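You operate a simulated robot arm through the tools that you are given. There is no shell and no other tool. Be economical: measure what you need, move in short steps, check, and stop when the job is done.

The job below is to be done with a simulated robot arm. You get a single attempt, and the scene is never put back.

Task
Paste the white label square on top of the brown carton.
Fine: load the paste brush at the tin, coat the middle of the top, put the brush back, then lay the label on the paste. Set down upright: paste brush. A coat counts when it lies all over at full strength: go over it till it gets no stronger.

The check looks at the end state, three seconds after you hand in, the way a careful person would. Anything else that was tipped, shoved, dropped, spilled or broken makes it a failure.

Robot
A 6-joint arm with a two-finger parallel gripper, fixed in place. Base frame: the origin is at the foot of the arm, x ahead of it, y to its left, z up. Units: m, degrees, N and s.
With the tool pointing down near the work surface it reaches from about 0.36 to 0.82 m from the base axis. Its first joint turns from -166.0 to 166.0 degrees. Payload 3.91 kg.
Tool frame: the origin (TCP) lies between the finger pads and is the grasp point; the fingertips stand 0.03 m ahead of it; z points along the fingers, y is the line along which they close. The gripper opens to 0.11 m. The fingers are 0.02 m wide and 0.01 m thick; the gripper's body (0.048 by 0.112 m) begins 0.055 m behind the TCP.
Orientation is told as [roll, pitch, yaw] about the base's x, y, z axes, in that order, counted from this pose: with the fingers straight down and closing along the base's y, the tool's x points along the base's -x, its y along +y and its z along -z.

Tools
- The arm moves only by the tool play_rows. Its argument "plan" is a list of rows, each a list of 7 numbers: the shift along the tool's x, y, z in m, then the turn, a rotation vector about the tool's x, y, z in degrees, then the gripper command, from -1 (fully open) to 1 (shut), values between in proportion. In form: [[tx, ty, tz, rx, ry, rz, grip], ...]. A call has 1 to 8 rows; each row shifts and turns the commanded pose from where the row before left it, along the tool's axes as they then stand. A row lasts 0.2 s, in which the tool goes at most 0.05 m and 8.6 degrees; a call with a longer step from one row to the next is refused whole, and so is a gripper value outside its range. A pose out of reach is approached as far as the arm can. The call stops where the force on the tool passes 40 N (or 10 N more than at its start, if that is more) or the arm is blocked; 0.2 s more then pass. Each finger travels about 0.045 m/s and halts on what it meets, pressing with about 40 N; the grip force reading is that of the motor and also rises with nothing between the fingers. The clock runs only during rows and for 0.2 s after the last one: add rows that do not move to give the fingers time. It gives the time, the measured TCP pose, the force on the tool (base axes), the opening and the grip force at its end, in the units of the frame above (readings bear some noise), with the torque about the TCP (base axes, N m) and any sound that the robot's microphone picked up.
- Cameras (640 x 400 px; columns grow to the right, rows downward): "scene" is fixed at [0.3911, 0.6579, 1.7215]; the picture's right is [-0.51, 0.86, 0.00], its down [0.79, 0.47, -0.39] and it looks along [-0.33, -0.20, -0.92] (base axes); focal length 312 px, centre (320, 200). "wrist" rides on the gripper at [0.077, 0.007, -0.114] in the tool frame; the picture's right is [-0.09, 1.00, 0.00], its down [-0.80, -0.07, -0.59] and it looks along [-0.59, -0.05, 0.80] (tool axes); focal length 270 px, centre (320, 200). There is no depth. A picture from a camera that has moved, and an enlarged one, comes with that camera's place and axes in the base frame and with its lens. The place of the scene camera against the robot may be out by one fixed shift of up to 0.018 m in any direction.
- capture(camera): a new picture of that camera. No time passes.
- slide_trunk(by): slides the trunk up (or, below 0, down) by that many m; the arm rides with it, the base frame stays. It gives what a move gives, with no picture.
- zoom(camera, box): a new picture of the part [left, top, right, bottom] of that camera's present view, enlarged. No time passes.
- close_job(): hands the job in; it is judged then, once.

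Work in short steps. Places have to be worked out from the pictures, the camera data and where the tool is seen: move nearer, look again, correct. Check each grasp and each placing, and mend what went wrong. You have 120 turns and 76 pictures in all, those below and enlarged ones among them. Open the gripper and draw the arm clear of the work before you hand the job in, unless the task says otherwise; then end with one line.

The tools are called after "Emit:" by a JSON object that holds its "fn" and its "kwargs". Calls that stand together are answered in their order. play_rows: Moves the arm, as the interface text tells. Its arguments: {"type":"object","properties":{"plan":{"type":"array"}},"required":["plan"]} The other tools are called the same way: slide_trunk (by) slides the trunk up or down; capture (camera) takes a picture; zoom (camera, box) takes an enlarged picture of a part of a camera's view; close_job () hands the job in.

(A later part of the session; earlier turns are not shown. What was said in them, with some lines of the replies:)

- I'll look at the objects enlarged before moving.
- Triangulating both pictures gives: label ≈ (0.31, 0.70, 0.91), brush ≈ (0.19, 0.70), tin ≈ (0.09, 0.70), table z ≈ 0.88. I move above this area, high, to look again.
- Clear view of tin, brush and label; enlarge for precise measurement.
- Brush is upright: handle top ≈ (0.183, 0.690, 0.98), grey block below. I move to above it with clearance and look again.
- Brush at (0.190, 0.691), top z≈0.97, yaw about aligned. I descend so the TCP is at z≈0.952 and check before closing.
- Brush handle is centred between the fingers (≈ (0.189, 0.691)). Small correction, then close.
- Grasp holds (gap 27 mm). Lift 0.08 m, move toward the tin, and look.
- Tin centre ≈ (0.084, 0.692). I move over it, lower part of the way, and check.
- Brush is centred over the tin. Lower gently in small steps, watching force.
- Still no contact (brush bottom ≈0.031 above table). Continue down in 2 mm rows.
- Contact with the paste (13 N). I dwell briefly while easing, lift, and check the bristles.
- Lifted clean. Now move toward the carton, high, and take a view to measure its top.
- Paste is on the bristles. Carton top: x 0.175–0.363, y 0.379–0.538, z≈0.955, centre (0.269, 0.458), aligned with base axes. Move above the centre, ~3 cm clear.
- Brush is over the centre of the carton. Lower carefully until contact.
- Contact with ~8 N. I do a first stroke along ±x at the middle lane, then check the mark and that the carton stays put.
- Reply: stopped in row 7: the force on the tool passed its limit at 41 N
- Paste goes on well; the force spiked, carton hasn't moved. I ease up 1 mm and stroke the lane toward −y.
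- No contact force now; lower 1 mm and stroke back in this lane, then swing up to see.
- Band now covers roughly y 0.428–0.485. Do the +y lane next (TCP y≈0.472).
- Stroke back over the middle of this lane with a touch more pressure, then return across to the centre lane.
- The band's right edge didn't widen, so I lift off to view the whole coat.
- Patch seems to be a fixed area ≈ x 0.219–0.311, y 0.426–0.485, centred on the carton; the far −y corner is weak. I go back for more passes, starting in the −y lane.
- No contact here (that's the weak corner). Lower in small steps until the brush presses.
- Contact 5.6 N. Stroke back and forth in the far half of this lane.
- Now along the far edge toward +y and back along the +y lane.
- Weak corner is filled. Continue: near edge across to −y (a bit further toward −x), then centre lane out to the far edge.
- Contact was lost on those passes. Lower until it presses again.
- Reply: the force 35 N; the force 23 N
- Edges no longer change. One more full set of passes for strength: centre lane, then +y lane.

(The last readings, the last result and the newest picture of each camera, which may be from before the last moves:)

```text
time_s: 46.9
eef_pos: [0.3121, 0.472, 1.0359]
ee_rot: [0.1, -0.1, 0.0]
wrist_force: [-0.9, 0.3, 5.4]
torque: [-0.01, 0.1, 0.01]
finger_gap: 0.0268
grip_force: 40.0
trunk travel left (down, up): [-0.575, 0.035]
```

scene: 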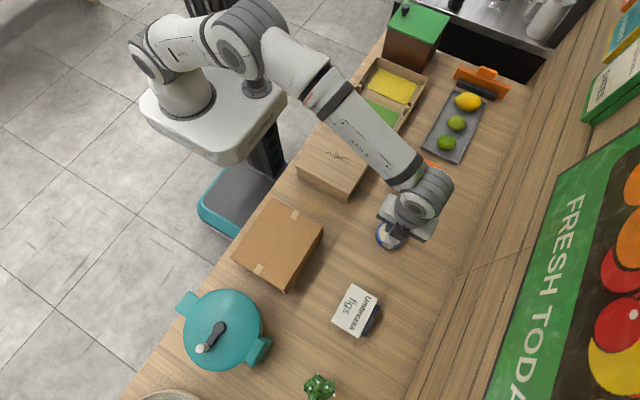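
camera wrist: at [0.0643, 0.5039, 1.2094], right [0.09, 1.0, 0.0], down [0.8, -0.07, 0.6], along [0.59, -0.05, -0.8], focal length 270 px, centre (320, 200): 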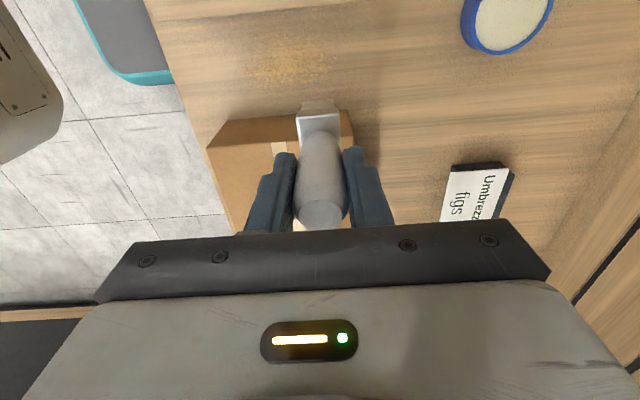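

Lift off and move back toward −x to view the coat.

Emit:
{"fn": "play_rows", "kwargs": {"plan": [[0, 0, -0.02, 0, 0, 0, 1], [0.02, 0.02, -0.03, 0, 0, 0, 1], [0.04, 0.02, -0.02, 0, 0, 0, 1], [0.04, 0.02, 0, 0, 0, 0, 1], [0.04, 0.02, 0, 0, 0, 0, 1], [0.03, 0, 0, 0, 0, 0, 1], [0, 0, 0, 0, 0, 0, 1]]}}

Emit:
{"fn": "zoom", "kwargs": {"camera": "scene", "box": [240, 195, 336, 275]}}

Emit:
{"fn": "zoom", "kwargs": {"camera": "scene", "box": [260, 210, 324, 270]}}

```text
time_s: 48.5
eef_pos: [0.141, 0.5511, 1.1051]
ee_rot: [0.2, -0.1, 0.0]
wrist_force: [0.1, 0.4, -1.3]
torque: [-0.01, 0.01, 0.04]
finger_gap: 0.0267
grip_force: 40.3
trunk travel left (down, up): [-0.575, 0.035]
```

```text
5.00 times, centred on (288, 235) of scene
camera zoom: at [0.3911, 0.6579, 1.7215], right [-0.51, 0.86, 0.0], down [0.79, 0.47, -0.39], along [-0.33, -0.2, -0.92], focal length 1561 px, centre (480, 25)
```

zoom: 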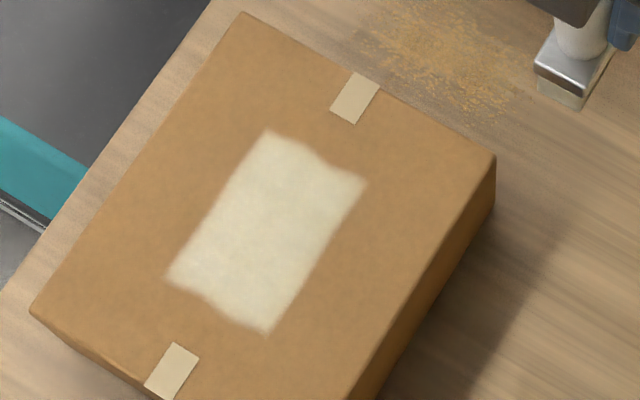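

```text
6.67 times, centred on (292, 240) of scene
camera zoom: at [0.3911, 0.6579, 1.7215], right [-0.51, 0.86, 0.0], down [0.79, 0.47, -0.39], along [-0.33, -0.2, -0.92], focal length 2081 px, centre (507, -67)
```

zoom: 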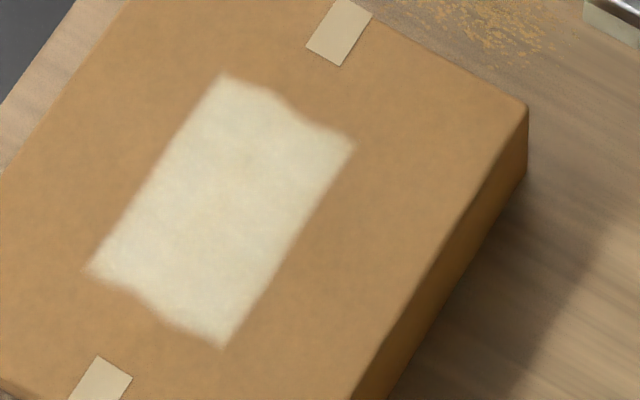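

Coat is even and full. Now return the brush: move over its original spot (0.189, 0.691), then descend.

Emit:
{"fn": "play_rows", "kwargs": {"plan": [[-0.012, 0.035, 0, 0, 0, 0, 1], [-0.012, 0.035, 0, 0, 0, 0, 1], [-0.012, 0.035, 0, 0, 0, 0, 1], [-0.012, 0.035, 0, 0, 0, 0, 1], [0, 0, 0.04, 0, 0, 0, 1], [0, 0, 0.04, 0, 0, 0, 1], [0, 0, 0.04, 0, 0, 0, 1], [0, 0, 0.022, 0, 0, 0, 1]]}}

Emit:
{"fn": "capture", "kwargs": {"camera": "wrist"}}

```text
time_s: 50.3
eef_pos: [0.1915, 0.6922, 0.9619]
ee_rot: [0.1, 0.0, 0.1]
wrist_force: [-0.3, 0.6, -0.9]
torque: [0.05, 0.02, 0.0]
finger_gap: 0.0266
grip_force: 40.1
trunk travel left (down, up): [-0.575, 0.035]
```

```text
37 pictures are left
camera wrist: at [0.1151, 0.6982, 1.0764], right [0.09, 1.0, 0.0], down [0.8, -0.07, 0.6], along [0.59, -0.05, -0.8], focal length 270 px, centre (320, 200)
```

wrist: 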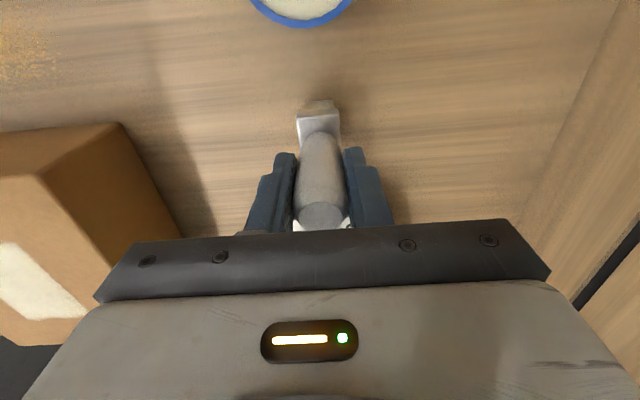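

Emit:
{"fn": "play_rows", "kwargs": {"plan": [[0.002, 0, 0.005, 0, 0, 0, 1], [0, 0, 0.003, 0, 0, 0, 1], [0, 0, 0.002, 0, 0, 0, 1], [0, 0, 0, 0, 0, 0, 1]]}}

```text
time_s: 51.3
eef_pos: [0.1878, 0.6922, 0.954]
ee_rot: [0.1, -0.1, 0.2]
wrist_force: [-0.9, 0.3, -1.0]
torque: [0.0, -0.01, -0.05]
finger_gap: 0.0265
grip_force: 39.8
trunk travel left (down, up): [-0.575, 0.035]
```

No contact yet; go on down gently.

Emit:
{"fn": "play_rows", "kwargs": {"plan": [[0, 0, 0.001, 0, 0, 0, 1], [0, 0, 0.001, 0, 0, 0, 1], [0, 0, 0.001, 0, 0, 0, 1], [0, 0, 0, 0, 0, 0, 1]]}}

```text
time_s: 52.3
eef_pos: [0.1883, 0.6906, 0.9512]
ee_rot: [0.2, -0.2, 0.1]
wrist_force: [0.9, 0.3, 0.2]
torque: [0.01, -0.06, 0.04]
finger_gap: 0.0268
grip_force: 40.5
trunk travel left (down, up): [-0.575, 0.035]
```

Emit:
{"fn": "play_rows", "kwargs": {"plan": [[0, 0, 0.001, 0, 0, 0, 1], [0, 0, 0, 0, 0, 0, 1]]}}

```text
time_s: 52.9
eef_pos: [0.1885, 0.6919, 0.9517]
ee_rot: [0.3, -0.1, 0.1]
wrist_force: [0.1, 0.0, 4.4]
torque: [-0.1, -0.1, 0.0]
finger_gap: 0.0267
grip_force: 40.2
trunk travel left (down, up): [-0.575, 0.035]
```

Standing on the table (4.4 N). Release and check.

Emit:
{"fn": "play_rows", "kwargs": {"plan": [[0, 0, 0, 0, 0, 0, 0.4], [0, 0, 0, 0, 0, 0, 0.2], [0, 0, 0, 0, 0, 0, -0.2], [0, 0, 0, 0, 0, 0, -0.6], [0, 0, 0, 0, 0, 0, -1], [0, 0, 0, 0, 0, 0, -1], [0, 0, 0, 0, 0, 0, -1]]}}

Emit:
{"fn": "capture", "kwargs": {"camera": "wrist"}}

```text
time_s: 54.5
eef_pos: [0.189, 0.6922, 0.9507]
ee_rot: [0.2, -0.1, 0.0]
wrist_force: [0.9, 0.3, -0.4]
torque: [0.04, -0.01, -0.01]
finger_gap: 0.1101
grip_force: 0.1
trunk travel left (down, up): [-0.575, 0.035]
```

```text
36 pictures are left
camera wrist: at [0.1114, 0.6981, 1.0645], right [0.09, 1.0, 0.0], down [0.8, -0.07, 0.6], along [0.59, -0.05, -0.8], focal length 270 px, centre (320, 200)
```

wrist: 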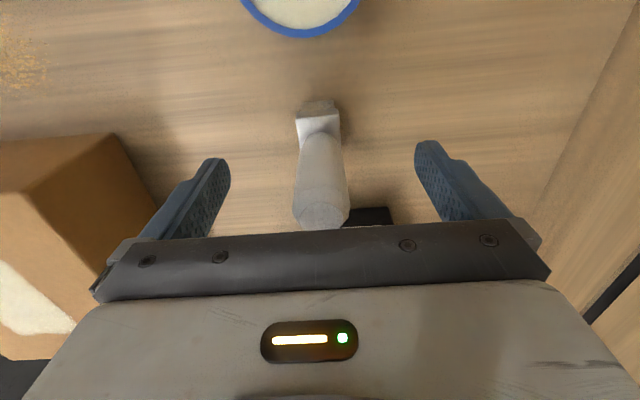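

Brush is standing upright. Rise straight up and move back to inspect the label and its stand.

Emit:
{"fn": "play_rows", "kwargs": {"plan": [[0, 0, -0.03, 0, 0, 0, -1], [0, 0, -0.04, 0, 0, 0, -1], [0, 0, -0.04, 0, 0, 0, -1], [0, 0, -0.02, 0, 0, 0, -1], [0, 0, 0, 0, 0, 0, -1]]}}

Emit:
{"fn": "capture", "kwargs": {"camera": "wrist"}}

Emit:
{"fn": "zoom", "kwargs": {"camera": "scene", "box": [320, 270, 400, 350]}}

```text
time_s: 55.7
eef_pos: [0.1874, 0.6938, 1.0814]
ee_rot: [0.2, -0.1, 0.1]
wrist_force: [0.1, -0.8, 0.3]
torque: [0.0, -0.05, -0.01]
finger_gap: 0.11
grip_force: 0.0
trunk travel left (down, up): [-0.575, 0.035]
```

```text
35 pictures are left
camera wrist: at [0.11, 0.6993, 1.1956], right [0.09, 1.0, 0.0], down [0.8, -0.07, 0.6], along [0.59, -0.05, -0.8], focal length 270 px, centre (320, 200)
```

wrist: 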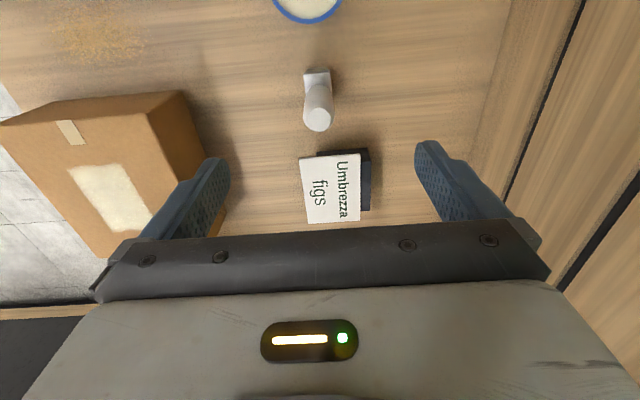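

```text
5.00 times, centred on (360, 310) of scene
camera zoom: at [0.3911, 0.6579, 1.7215], right [-0.51, 0.86, 0.0], down [0.79, 0.47, -0.39], along [-0.33, -0.2, -0.92], focal length 1561 px, centre (120, -350)
```

zoom: 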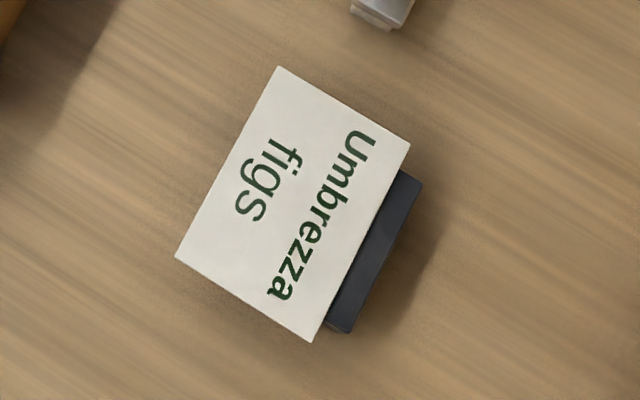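

Emit:
{"fn": "zoom", "kwargs": {"camera": "wrist", "box": [280, 135, 392, 230]}}

```text
4.21 times, centred on (336, 182) of wrist
camera zoom: at [0.11, 0.6993, 1.1956], right [0.09, 1.0, 0.0], down [0.8, -0.07, 0.6], along [0.59, -0.05, -0.8], focal length 1138 px, centre (253, 274)
```

zoom: 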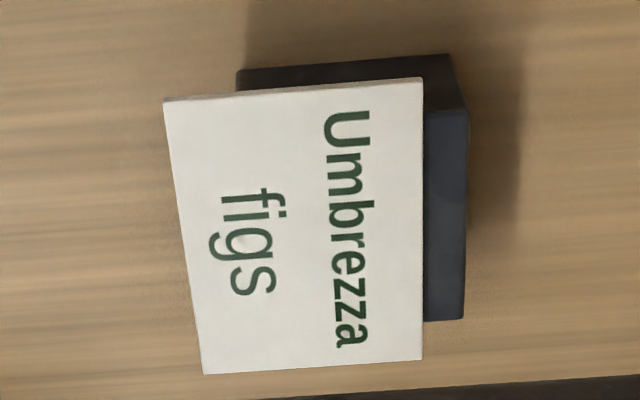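

The label measures 105 × 74 mm at x 0.260–0.3655, y 0.661–0.735, z≈0.905; its stand is shorter in x (0.272–0.351), so I can pinch it across its length with yaw 90°. First, measure the paste patch in the wrist camera's frame.

Emit:
{"fn": "zoom", "kwargs": {"camera": "wrist", "box": [0, 80, 240, 230]}}

```text
2.67 times, centred on (120, 155) of wrist
camera zoom: at [0.11, 0.6993, 1.1956], right [0.09, 1.0, 0.0], down [0.8, -0.07, 0.6], along [0.59, -0.05, -0.8], focal length 721 px, centre (853, 320)
```

zoom: 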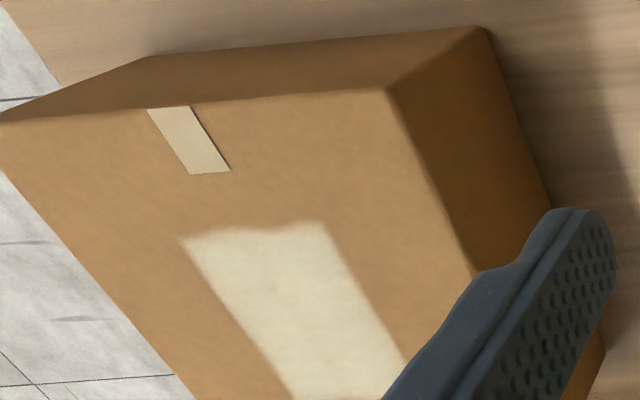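

Wrist and scene agree: patch centre ≈ (0.267, 0.458), carton centre (0.269, 0.458). Now yaw the tool −90° about its axis.

Emit:
{"fn": "play_rows", "kwargs": {"plan": [[0, 0, 0, 0, 0, -8.2, -1], [0, 0, 0, 0, 0, -8.2, -1], [0, 0, 0, 0, 0, -8.2, -1], [0, 0, 0, 0, 0, -8.2, -1], [0, 0, 0, 0, 0, -8.2, -1], [0, 0, 0, 0, 0, -8.2, -1], [0, 0, 0, 0, 0, -8.2, -1], [0, 0, 0, 0, 0, -8.2, -1]]}}

Emit:
{"fn": "play_rows", "kwargs": {"plan": [[0, 0, 0, 0, 0, -8.2, -1], [0, 0, 0, 0, 0, -8.2, -1], [0, 0, 0, 0, 0, -8, -1], [0, 0, 0, 0, 0, 0, -1]]}}

```text
time_s: 57.5
eef_pos: [0.1875, 0.6905, 1.081]
ee_rot: [0.1, -0.3, 65.7]
wrist_force: [0.0, 0.5, -0.4]
torque: [0.0, -0.03, 0.02]
finger_gap: 0.1098
grip_force: 0.1
trunk travel left (down, up): [-0.575, 0.035]
```

```text
time_s: 58.5
eef_pos: [0.188, 0.6914, 1.0818]
ee_rot: [-0.1, -0.2, 90.2]
wrist_force: [0.2, 0.4, -1.0]
torque: [-0.02, -0.02, -0.01]
finger_gap: 0.1101
grip_force: 0.1
trunk travel left (down, up): [-0.575, 0.035]
```

Now move over the label, to z≈1.02, and look.

Emit:
{"fn": "play_rows", "kwargs": {"plan": [[-0.002, -0.031, 0, 0, 0, 0, -1], [-0.002, -0.031, 0, 0, 0, 0, -1], [-0.002, -0.031, 0, 0, 0, 0, -1], [0, -0.032, 0, 0, 0, 0, -1], [0, 0, 0.03, 0, 0, 0, -1], [0, 0, 0.03, 0, 0, 0, -1], [0, 0, 0, 0, 0, 0, -1]]}}

Emit:
{"fn": "capture", "kwargs": {"camera": "wrist"}}

```text
time_s: 60.1
eef_pos: [0.3124, 0.6988, 1.0203]
ee_rot: [-0.1, -0.2, 90.0]
wrist_force: [-0.2, -0.3, 0.2]
torque: [-0.02, -0.01, 0.03]
finger_gap: 0.11
grip_force: 0.1
trunk travel left (down, up): [-0.575, 0.035]
```

```text
31 pictures are left
camera wrist: at [0.3057, 0.6217, 1.1345], right [-1.0, 0.09, 0.0], down [0.07, 0.8, 0.6], along [0.05, 0.6, -0.8], focal length 270 px, centre (320, 200)
```

wrist: 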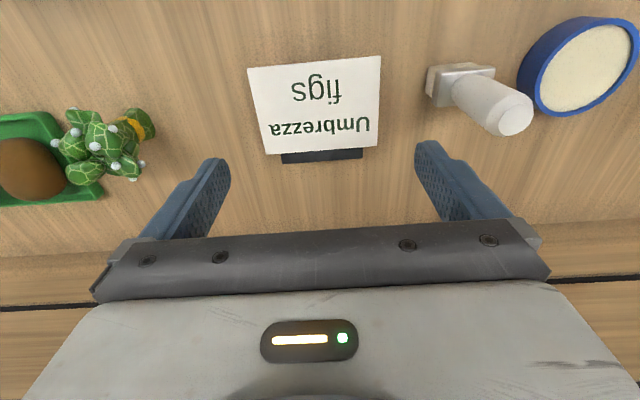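

Emit:
{"fn": "zoom", "kwargs": {"camera": "wrist", "box": [235, 45, 395, 170]}}

```text
3.20 times, centred on (315, 108) of wrist
camera zoom: at [0.3057, 0.6217, 1.1345], right [-1.0, 0.09, 0.0], down [0.07, 0.8, 0.6], along [0.05, 0.6, -0.8], focal length 865 px, centre (336, 496)
```

zoom: 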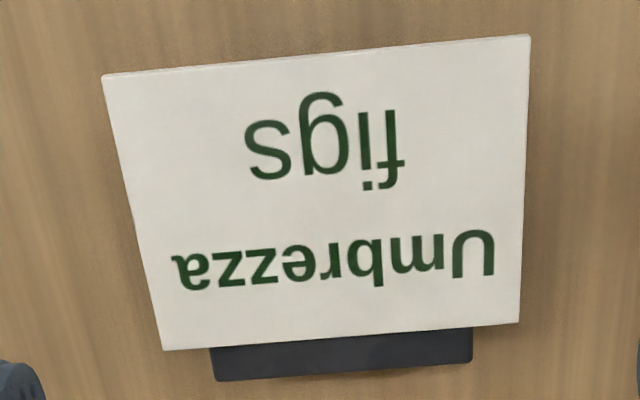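

Label centre is (0.314, 0.6985), aligned. Shift +1.3 mm in x and descend to tips ~1.5 cm above the label, then check the finger clearance.

Emit:
{"fn": "play_rows", "kwargs": {"plan": [[0, -0.0013, 0.03, 0, 0, 0, -1], [0, 0, 0.025, 0, 0, 0, -1], [0, 0, 0.015, 0, 0, 0, -1], [0, 0, 0, 0, 0, 0, -1]]}}

Emit:
{"fn": "capture", "kwargs": {"camera": "wrist"}}

Emit:
{"fn": "zoom", "kwargs": {"camera": "scene", "box": [320, 270, 400, 350]}}

```text
time_s: 61.1
eef_pos: [0.3135, 0.6973, 0.952]
ee_rot: [-0.1, -0.2, 90.1]
wrist_force: [-0.3, 0.4, -0.3]
torque: [-0.01, -0.02, 0.0]
finger_gap: 0.1101
grip_force: 0.0
trunk travel left (down, up): [-0.575, 0.035]
```

```text
29 pictures are left
camera wrist: at [0.3071, 0.621, 1.0649], right [-1.0, 0.09, 0.0], down [0.07, 0.8, 0.6], along [0.05, 0.59, -0.8], focal length 270 px, centre (320, 200)
```

wrist: 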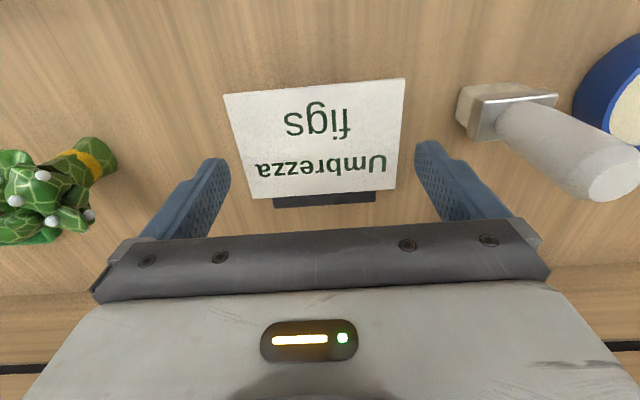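

```text
5.00 times, centred on (360, 310) of scene
camera zoom: at [0.3911, 0.6579, 1.7215], right [-0.51, 0.86, 0.0], down [0.79, 0.47, -0.39], along [-0.33, -0.2, -0.92], focal length 1561 px, centre (120, -350)
```

zoom: 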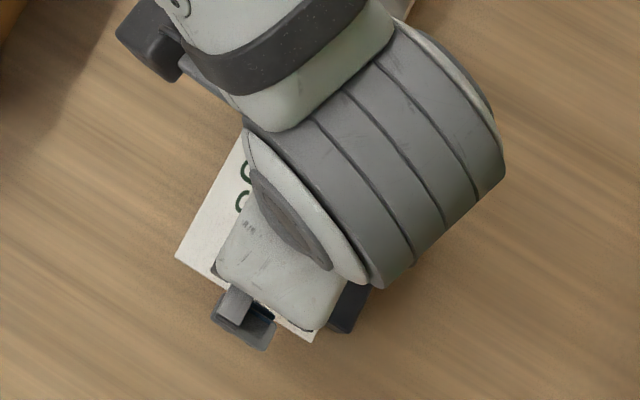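

Fingers straddle the label within ~0.5 mm. Descend so the tips reach ~3 mm below the label.

Emit:
{"fn": "play_rows", "kwargs": {"plan": [[0, 0, 0.008, 0, 0, 0, -1], [0, 0, 0.005, 0, 0, 0, -1], [0, 0, 0.004, 0, 0, 0, -1], [0, 0, 0.003, 0, 0, 0, -1], [0, 0, 0.0025, 0, 0, 0, -1], [0, 0, 0, 0, 0, 0, -1]]}}

Emit:
{"fn": "capture", "kwargs": {"camera": "wrist"}}

```text
time_s: 62.5
eef_pos: [0.3153, 0.6981, 0.9271]
ee_rot: [-0.1, -0.2, 90.1]
wrist_force: [-0.6, -0.3, 0.2]
torque: [-0.01, -0.02, 0.01]
finger_gap: 0.1098
grip_force: 0.0
trunk travel left (down, up): [-0.575, 0.035]
```

```text
27 pictures are left
camera wrist: at [0.3079, 0.6206, 1.0421], right [-1.0, 0.09, 0.0], down [0.07, 0.8, 0.6], along [0.05, 0.59, -0.8], focal length 270 px, centre (320, 200)
```

wrist: 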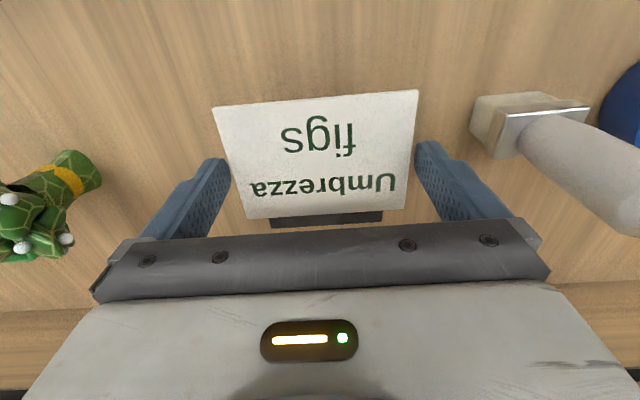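

Emit:
{"fn": "zoom", "kwargs": {"camera": "wrist", "box": [380, 120, 460, 180]}}

Emit:
{"fn": "zoom", "kwargs": {"camera": "wrist", "box": [190, 140, 270, 200]}}

```text
6.67 times, centred on (420, 150) of wrist
camera zoom: at [0.3079, 0.6206, 1.0421], right [-1.0, 0.09, 0.0], down [0.07, 0.8, 0.6], along [0.05, 0.59, -0.8], focal length 1802 px, centre (-347, 533)
```

zoom: 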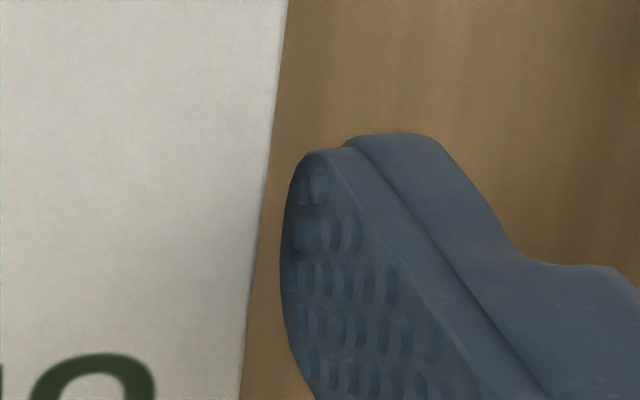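

```text
6.67 times, centred on (230, 170) of wrist
camera zoom: at [0.3079, 0.6206, 1.0421], right [-1.0, 0.09, 0.0], down [0.07, 0.8, 0.6], along [0.05, 0.59, -0.8], focal length 1802 px, centre (920, 400)
```

zoom: 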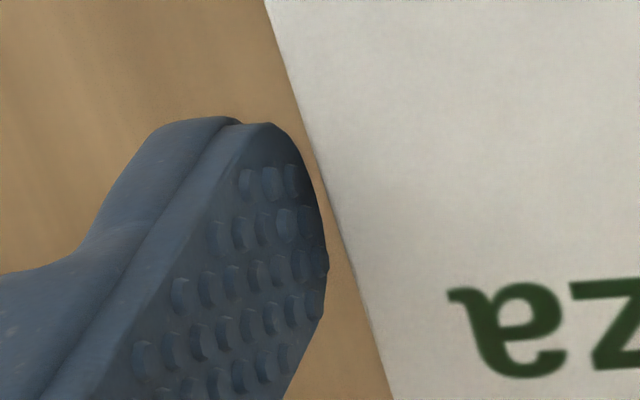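

Gaps of ~2 mm on both sides, no contact. Close the gripper.

Emit:
{"fn": "play_rows", "kwargs": {"plan": [[0, 0, 0, 0, 0, 0, 0], [0, 0, 0, 0, 0, 0, 1], [0, 0, 0, 0, 0, 0, 1]]}}

Emit:
{"fn": "capture", "kwargs": {"camera": "wrist"}}

```text
time_s: 63.3
eef_pos: [0.3149, 0.6978, 0.9282]
ee_rot: [-0.1, -0.2, 90.1]
wrist_force: [0.7, -0.2, 0.5]
torque: [0.03, -0.01, 0.0]
finger_gap: 0.1035
grip_force: 41.2
trunk travel left (down, up): [-0.575, 0.035]
```

```text
24 pictures are left
camera wrist: at [0.308, 0.6206, 1.0423], right [-1.0, 0.09, 0.0], down [0.07, 0.8, 0.6], along [0.05, 0.59, -0.8], focal length 270 px, centre (320, 200)
```

wrist: 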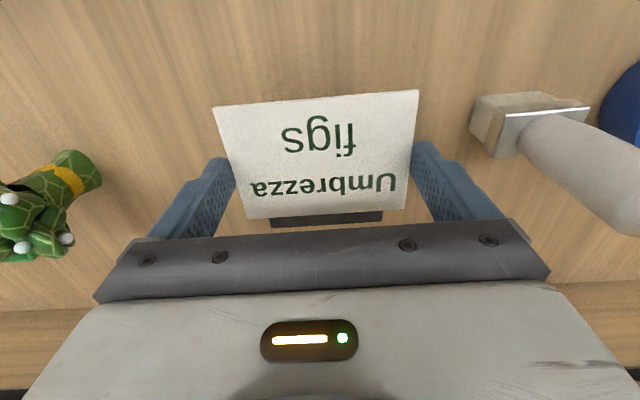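

Gripped at 103.5 mm. Lift slowly and verify the label comes along level, with the stand staying.

Emit:
{"fn": "play_rows", "kwargs": {"plan": [[0, 0, -0.005, 0, 0, 0, 1], [0, 0, -0.01, 0, 0, 0, 1], [0, 0, -0.02, 0, 0, 0, 1], [0, 0, -0.02, 0, 0, 0, 1], [0, 0, -0.02, 0, 0, 0, 1], [0, 0, 0, 0, 0, 0, 1]]}}

Emit:
{"fn": "capture", "kwargs": {"camera": "wrist"}}

```text
time_s: 64.7
eef_pos: [0.3153, 0.6961, 1.0033]
ee_rot: [-0.1, -0.2, 90.1]
wrist_force: [-0.1, 0.8, -0.9]
torque: [0.04, -0.03, 0.02]
finger_gap: 0.1034
grip_force: 40.2
trunk travel left (down, up): [-0.575, 0.035]
```

```text
23 pictures are left
camera wrist: at [0.309, 0.6183, 1.1171], right [-1.0, 0.09, 0.0], down [0.07, 0.8, 0.6], along [0.05, 0.6, -0.8], focal length 270 px, centre (320, 200)
```

wrist: 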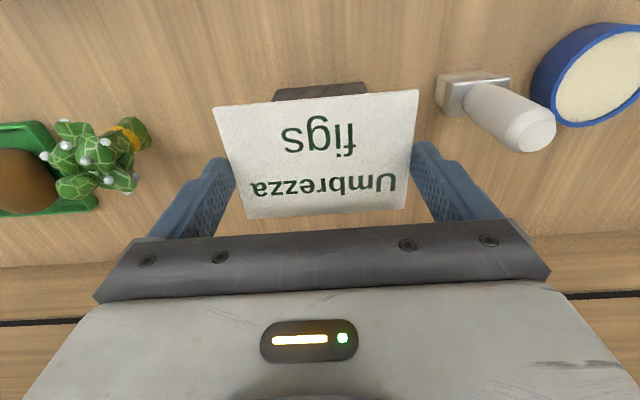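

Label held level, stand stayed. Raise a little and carry it over the patch centre (0.267, 0.458).

Emit:
{"fn": "play_rows", "kwargs": {"plan": [[0, 0, -0.04, 0, 0, 0, 1], [0.04, 0.008, 0, 0, 0, 0, 1], [0.04, 0.008, 0, 0, 0, 0, 1], [0.04, 0.008, 0, 0, 0, 0, 1], [0.04, 0.008, 0, 0, 0, 0, 1], [0.04, 0.008, 0, 0, 0, 0, 1], [0.039, 0.008, 0, 0, 0, 0, 1], [0, 0, 0, 0, 0, 0, 1]]}}

Emit:
{"fn": "capture", "kwargs": {"camera": "wrist"}}

Emit:
{"fn": "zoom", "kwargs": {"camera": "scene", "box": [220, 180, 348, 300]}}

```text
time_s: 66.5
eef_pos: [0.2647, 0.4583, 1.0421]
ee_rot: [-0.1, -0.2, 90.2]
wrist_force: [-0.2, 0.6, -0.7]
torque: [0.02, -0.06, -0.02]
finger_gap: 0.1032
grip_force: 40.1
trunk travel left (down, up): [-0.575, 0.035]
```

```text
22 pictures are left
camera wrist: at [0.2586, 0.3803, 1.1563], right [-1.0, 0.09, 0.0], down [0.07, 0.8, 0.6], along [0.05, 0.59, -0.8], focal length 270 px, centre (320, 200)
```

wrist: 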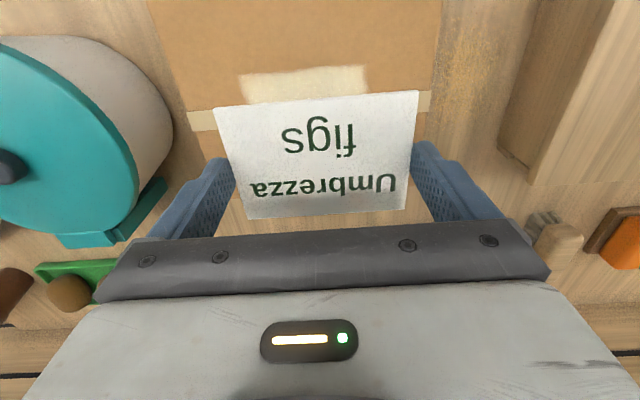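

```text
3.33 times, centred on (284, 240) of scene
camera zoom: at [0.3911, 0.6579, 1.7215], right [-0.51, 0.86, 0.0], down [0.79, 0.47, -0.39], along [-0.33, -0.2, -0.92], focal length 1040 px, centre (440, 67)
```

zoom: 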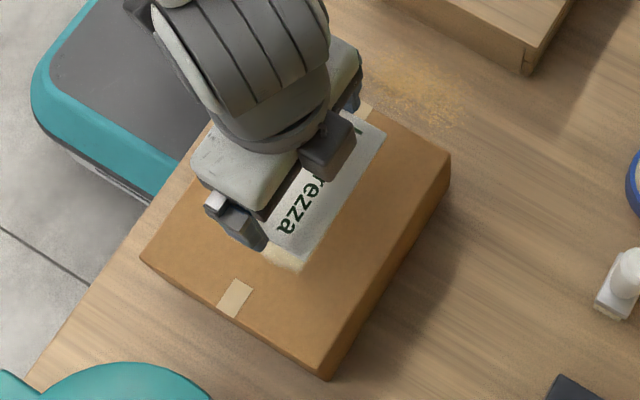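

The label is over the patch. Lower to ~1.5 cm above the top and compare the label's margins to the carton edges.

Emit:
{"fn": "play_rows", "kwargs": {"plan": [[0, 0, 0.02, 0, 0, 0, 1], [0, 0, 0.015, 0, 0, 0, 1], [0, 0, 0.007, 0, 0, 0, 1], [0, 0, 0, 0, 0, 0, 1]]}}

Emit:
{"fn": "capture", "kwargs": {"camera": "wrist"}}

Emit:
{"fn": "zoom", "kwargs": {"camera": "scene", "box": [240, 195, 336, 275]}}

```text
time_s: 67.5
eef_pos: [0.2674, 0.46, 0.999]
ee_rot: [-0.1, -0.2, 90.1]
wrist_force: [1.1, -0.1, -0.9]
torque: [-0.01, -0.01, 0.01]
finger_gap: 0.1034
grip_force: 40.0
trunk travel left (down, up): [-0.575, 0.035]
```

```text
20 pictures are left
camera wrist: at [0.2595, 0.3815, 1.1137], right [-1.0, 0.09, 0.0], down [0.07, 0.8, 0.6], along [0.05, 0.6, -0.8], focal length 270 px, centre (320, 200)
```

wrist: 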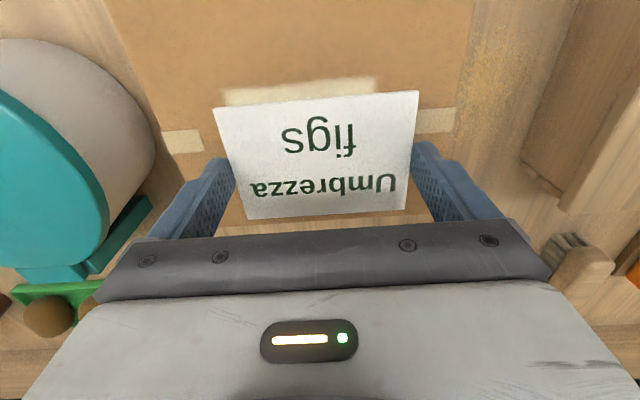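

```text
5.00 times, centred on (288, 235) of scene
camera zoom: at [0.3911, 0.6579, 1.7215], right [-0.51, 0.86, 0.0], down [0.79, 0.47, -0.39], along [-0.33, -0.2, -0.92], focal length 1561 px, centre (480, 25)
```

zoom: 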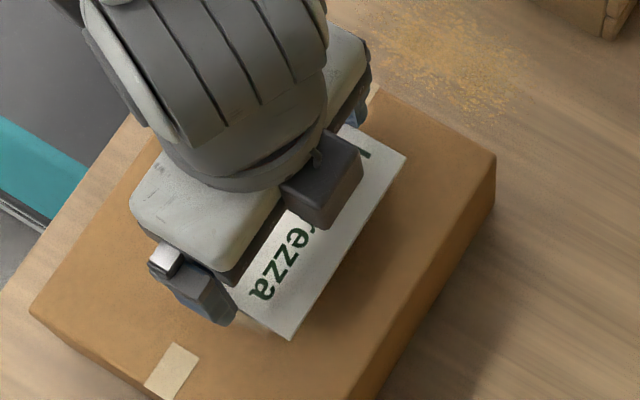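

Calibrated against the label, the carton/patch centre is really at ≈(0.274, 0.451), so the label should shift +7 mm x, −8 mm y. Apply and check margins.

Emit:
{"fn": "play_rows", "kwargs": {"plan": [[0.004, -0.0035, 0, 0, 0, 0, 1], [0.004, -0.0035, 0, 0, 0, 0, 1], [0, 0, 0.005, 0, 0, 0, 1], [0, 0, 0, 0, 0, 0, 1]]}}

Emit:
{"fn": "capture", "kwargs": {"camera": "wrist"}}

Emit:
{"fn": "zoom", "kwargs": {"camera": "scene", "box": [240, 195, 336, 275]}}

```text
time_s: 68.5
eef_pos: [0.2726, 0.4493, 0.9962]
ee_rot: [0.0, -0.2, 90.0]
wrist_force: [0.1, -0.3, 0.0]
torque: [-0.04, -0.01, 0.0]
finger_gap: 0.1035
grip_force: 40.1
trunk travel left (down, up): [-0.575, 0.035]
```

```text
18 pictures are left
camera wrist: at [0.2665, 0.3718, 1.1093], right [-1.0, 0.09, 0.0], down [0.07, 0.8, 0.6], along [0.05, 0.6, -0.8], focal length 270 px, centre (320, 200)
```

wrist: 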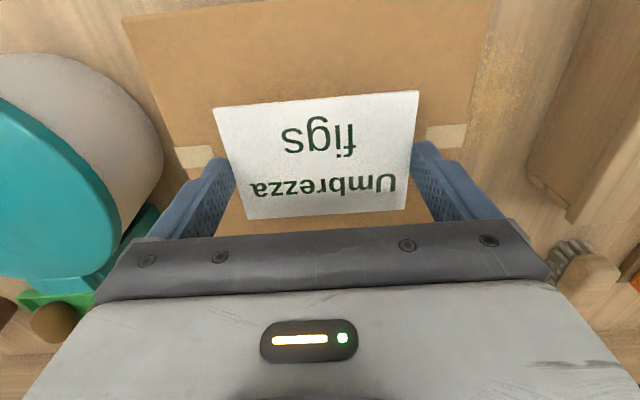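

```text
5.00 times, centred on (288, 235) of scene
camera zoom: at [0.3911, 0.6579, 1.7215], right [-0.51, 0.86, 0.0], down [0.79, 0.47, -0.39], along [-0.33, -0.2, -0.92], focal length 1561 px, centre (480, 25)
```

zoom: 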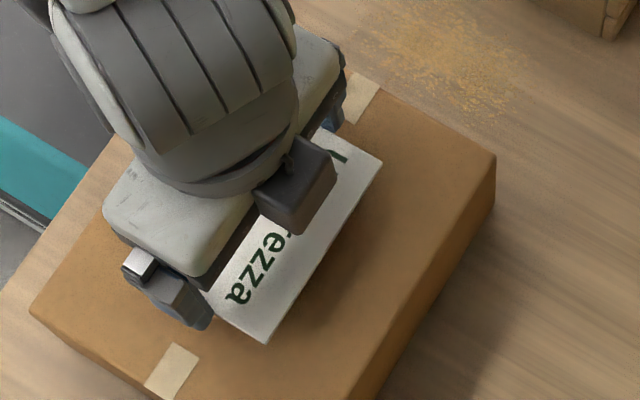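

Label overlaps the patch symmetrically. Lower gently to contact.

Emit:
{"fn": "play_rows", "kwargs": {"plan": [[-0.001, 0, 0.003, 0, 0, 0, 1], [0, 0, 0.002, 0, 0, 0, 1], [0, 0, 0.002, 0, 0, 0, 1], [0, 0, 0, 0, 0, 0, 1]]}}

```text
time_s: 69.5
eef_pos: [0.2738, 0.4507, 0.9877]
ee_rot: [0.0, -0.2, 90.1]
wrist_force: [1.0, 1.3, -0.4]
torque: [0.0, -0.01, -0.01]
finger_gap: 0.1033
grip_force: 40.3
trunk travel left (down, up): [-0.575, 0.035]
```

Emit:
{"fn": "play_rows", "kwargs": {"plan": [[0, 0, 0.0015, 0, 0, 0, 1], [0, 0, 0.0015, 0, 0, 0, 1], [0, 0, 0, 0, 0, 0, 1]]}}

```text
time_s: 70.3
eef_pos: [0.2736, 0.4516, 0.9865]
ee_rot: [-0.1, -0.1, 90.1]
wrist_force: [0.7, -0.4, 0.4]
torque: [0.01, 0.02, 0.0]
finger_gap: 0.1032
grip_force: 40.3
trunk travel left (down, up): [-0.575, 0.035]
```

Emit:
{"fn": "play_rows", "kwargs": {"plan": [[0, 0, 0.0015, 0, 0, 0, 1], [0, 0, 0.001, 0, 0, 0, 1], [0, 0, 0, 0, 0, 0, 1]]}}

```text
time_s: 71.1
eef_pos: [0.274, 0.4517, 0.984]
ee_rot: [-0.1, -0.2, 90.1]
wrist_force: [0.2, -0.4, 0.4]
torque: [0.0, -0.03, 0.0]
finger_gap: 0.1034
grip_force: 39.7
trunk travel left (down, up): [-0.575, 0.035]
```

Emit:
{"fn": "play_rows", "kwargs": {"plan": [[0, 0, 0.0015, 0, 0, 0, 1], [0, 0, 0.0015, 0, 0, 0, 1], [0, 0, 0, 0, 0, 0, 1]]}}

```text
time_s: 71.9
eef_pos: [0.2754, 0.4513, 0.9812]
ee_rot: [0.0, -0.2, 90.2]
wrist_force: [0.9, 0.4, -0.7]
torque: [0.0, -0.01, 0.02]
finger_gap: 0.1034
grip_force: 40.0
trunk travel left (down, up): [-0.575, 0.035]
```

Emit:
{"fn": "play_rows", "kwargs": {"plan": [[0, 0, 0.0015, 0, 0, 0, 1], [0, 0, 0.0015, 0, 0, 0, 1], [0, 0, 0, 0, 0, 0, 1]]}}

Emit:
{"fn": "capture", "kwargs": {"camera": "wrist"}}

```text
time_s: 72.7
eef_pos: [0.2746, 0.452, 0.9773]
ee_rot: [0.0, -0.1, 90.1]
wrist_force: [0.0, -0.3, -1.0]
torque: [0.02, 0.0, -0.02]
finger_gap: 0.1035
grip_force: 39.6
trunk travel left (down, up): [-0.575, 0.035]
```

```text
16 pictures are left
camera wrist: at [0.2677, 0.3736, 1.0903], right [-1.0, 0.09, 0.0], down [0.07, 0.8, 0.6], along [0.05, 0.59, -0.8], focal length 270 px, centre (320, 200)
```

wrist: 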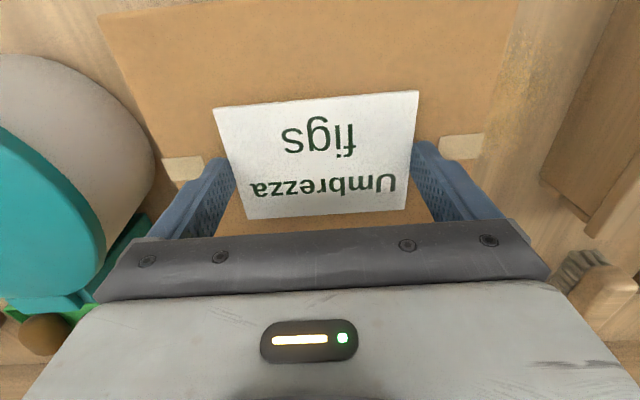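

Emit:
{"fn": "play_rows", "kwargs": {"plan": [[0, 0, 0.0015, 0, 0, 0, 1], [0, 0, 0.001, 0, 0, 0, 1], [0, 0, 0, 0, 0, 0, 1]]}}

```text
time_s: 73.5
eef_pos: [0.2739, 0.4506, 0.9749]
ee_rot: [-0.1, -0.3, 90.2]
wrist_force: [1.3, 1.0, 13.4]
torque: [-0.1, 0.71, 0.1]
finger_gap: 0.1035
grip_force: 40.0
trunk travel left (down, up): [-0.575, 0.035]
```

Fingertips touch the carton (13 N). Ease off slightly and open to release the label onto the paste.

Emit:
{"fn": "play_rows", "kwargs": {"plan": [[0, 0, -0.0008, 0, 0, 0, 1], [0, 0, 0, 0, 0, 0, -1], [0, 0, 0, 0, 0, 0, -1], [0, 0, 0, 0, 0, 0, -1], [0, 0, 0, 0, 0, 0, -1]]}}

Emit:
{"fn": "capture", "kwargs": {"camera": "wrist"}}

```text
time_s: 74.7
eef_pos: [0.2741, 0.451, 0.9745]
ee_rot: [0.0, -0.2, 90.1]
wrist_force: [-0.7, -0.7, -0.4]
torque: [0.03, 0.02, 0.02]
finger_gap: 0.11
grip_force: 0.0
trunk travel left (down, up): [-0.575, 0.035]
```

```text
15 pictures are left
camera wrist: at [0.2678, 0.3738, 1.089], right [-1.0, 0.09, 0.0], down [0.07, 0.8, 0.6], along [0.05, 0.59, -0.8], focal length 270 px, centre (320, 200)
```

wrist: 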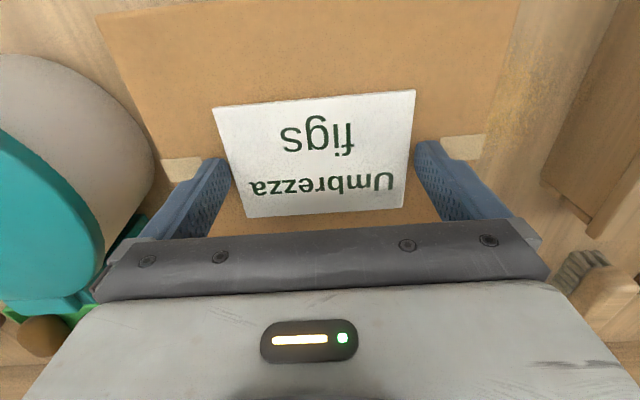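

Released; label lies flat. Raise straight up and away, then view.

Emit:
{"fn": "play_rows", "kwargs": {"plan": [[0, 0, -0.01, 0, 0, 0, -1], [0, 0, -0.03, 0, 0, 0, -1], [0, 0, -0.04, 0, 0, 0, -1], [0, 0, -0.04, 0, 0, 0, -1], [0.04, 0, -0.02, 0, 0, 0, -1], [0.04, 0, 0, 0, 0, 0, -1], [0, 0.04, 0, 0, 0, 0, -1], [0, 0.04, 0, 0, 0, 0, -1]]}}

Emit:
{"fn": "capture", "kwargs": {"camera": "scene"}}

Emit:
{"fn": "zoom", "kwargs": {"camera": "scene", "box": [240, 195, 336, 275]}}

Emit:
{"fn": "zoom", "kwargs": {"camera": "scene", "box": [320, 200, 448, 340]}}

```text
time_s: 76.5
eef_pos: [0.1935, 0.3702, 1.1158]
ee_rot: [-0.1, -0.2, 90.0]
wrist_force: [-0.8, -0.3, 0.7]
torque: [-0.03, 0.0, 0.02]
finger_gap: 0.11
grip_force: 0.0
trunk travel left (down, up): [-0.575, 0.035]
```

```text
14 pictures are left
```

scene: 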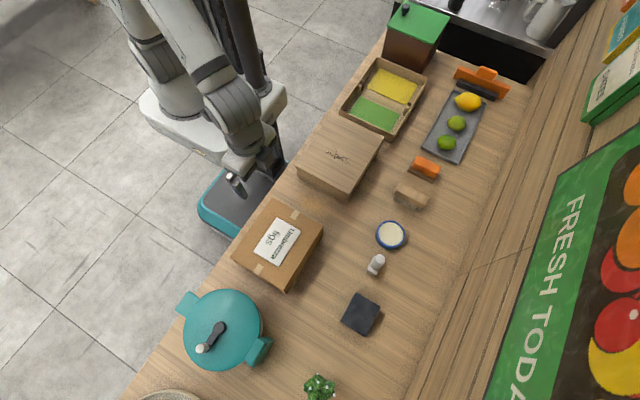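

```text
5.00 times, centred on (288, 235) of scene
camera zoom: at [0.3911, 0.6579, 1.7215], right [-0.51, 0.86, 0.0], down [0.79, 0.47, -0.39], along [-0.33, -0.2, -0.92], focal length 1561 px, centre (480, 25)
```

zoom: 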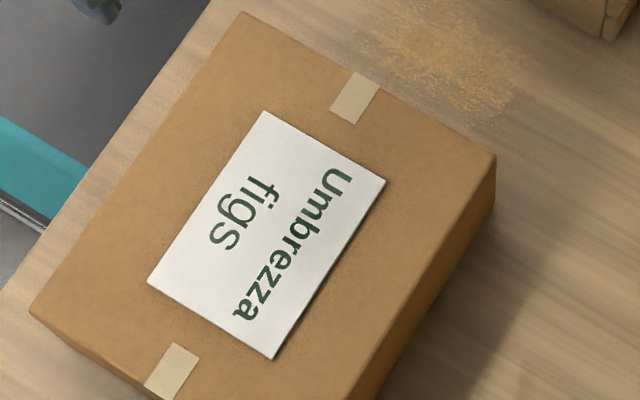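

```text
2.86 times, centred on (384, 270) of scene
camera zoom: at [0.3911, 0.6579, 1.7215], right [-0.51, 0.86, 0.0], down [0.79, 0.47, -0.39], along [-0.33, -0.2, -0.92], focal length 892 px, centre (137, 0)
```

zoom: 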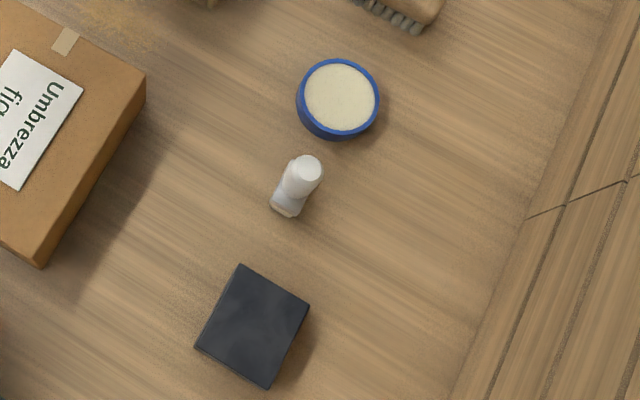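

The label lies flat, centred and fully covering the paste. The brush stands upright in its place, nothing else has moved, and the arm is clear, so I hand in.

Emit:
{"fn": "close_job", "kwargs": {}}

```text
The job is handed in.
```

The white label is pasted flat on the middle of the carton's top, over a full coat of paste. The brush is standing upright back in its place, and the job is handed in.
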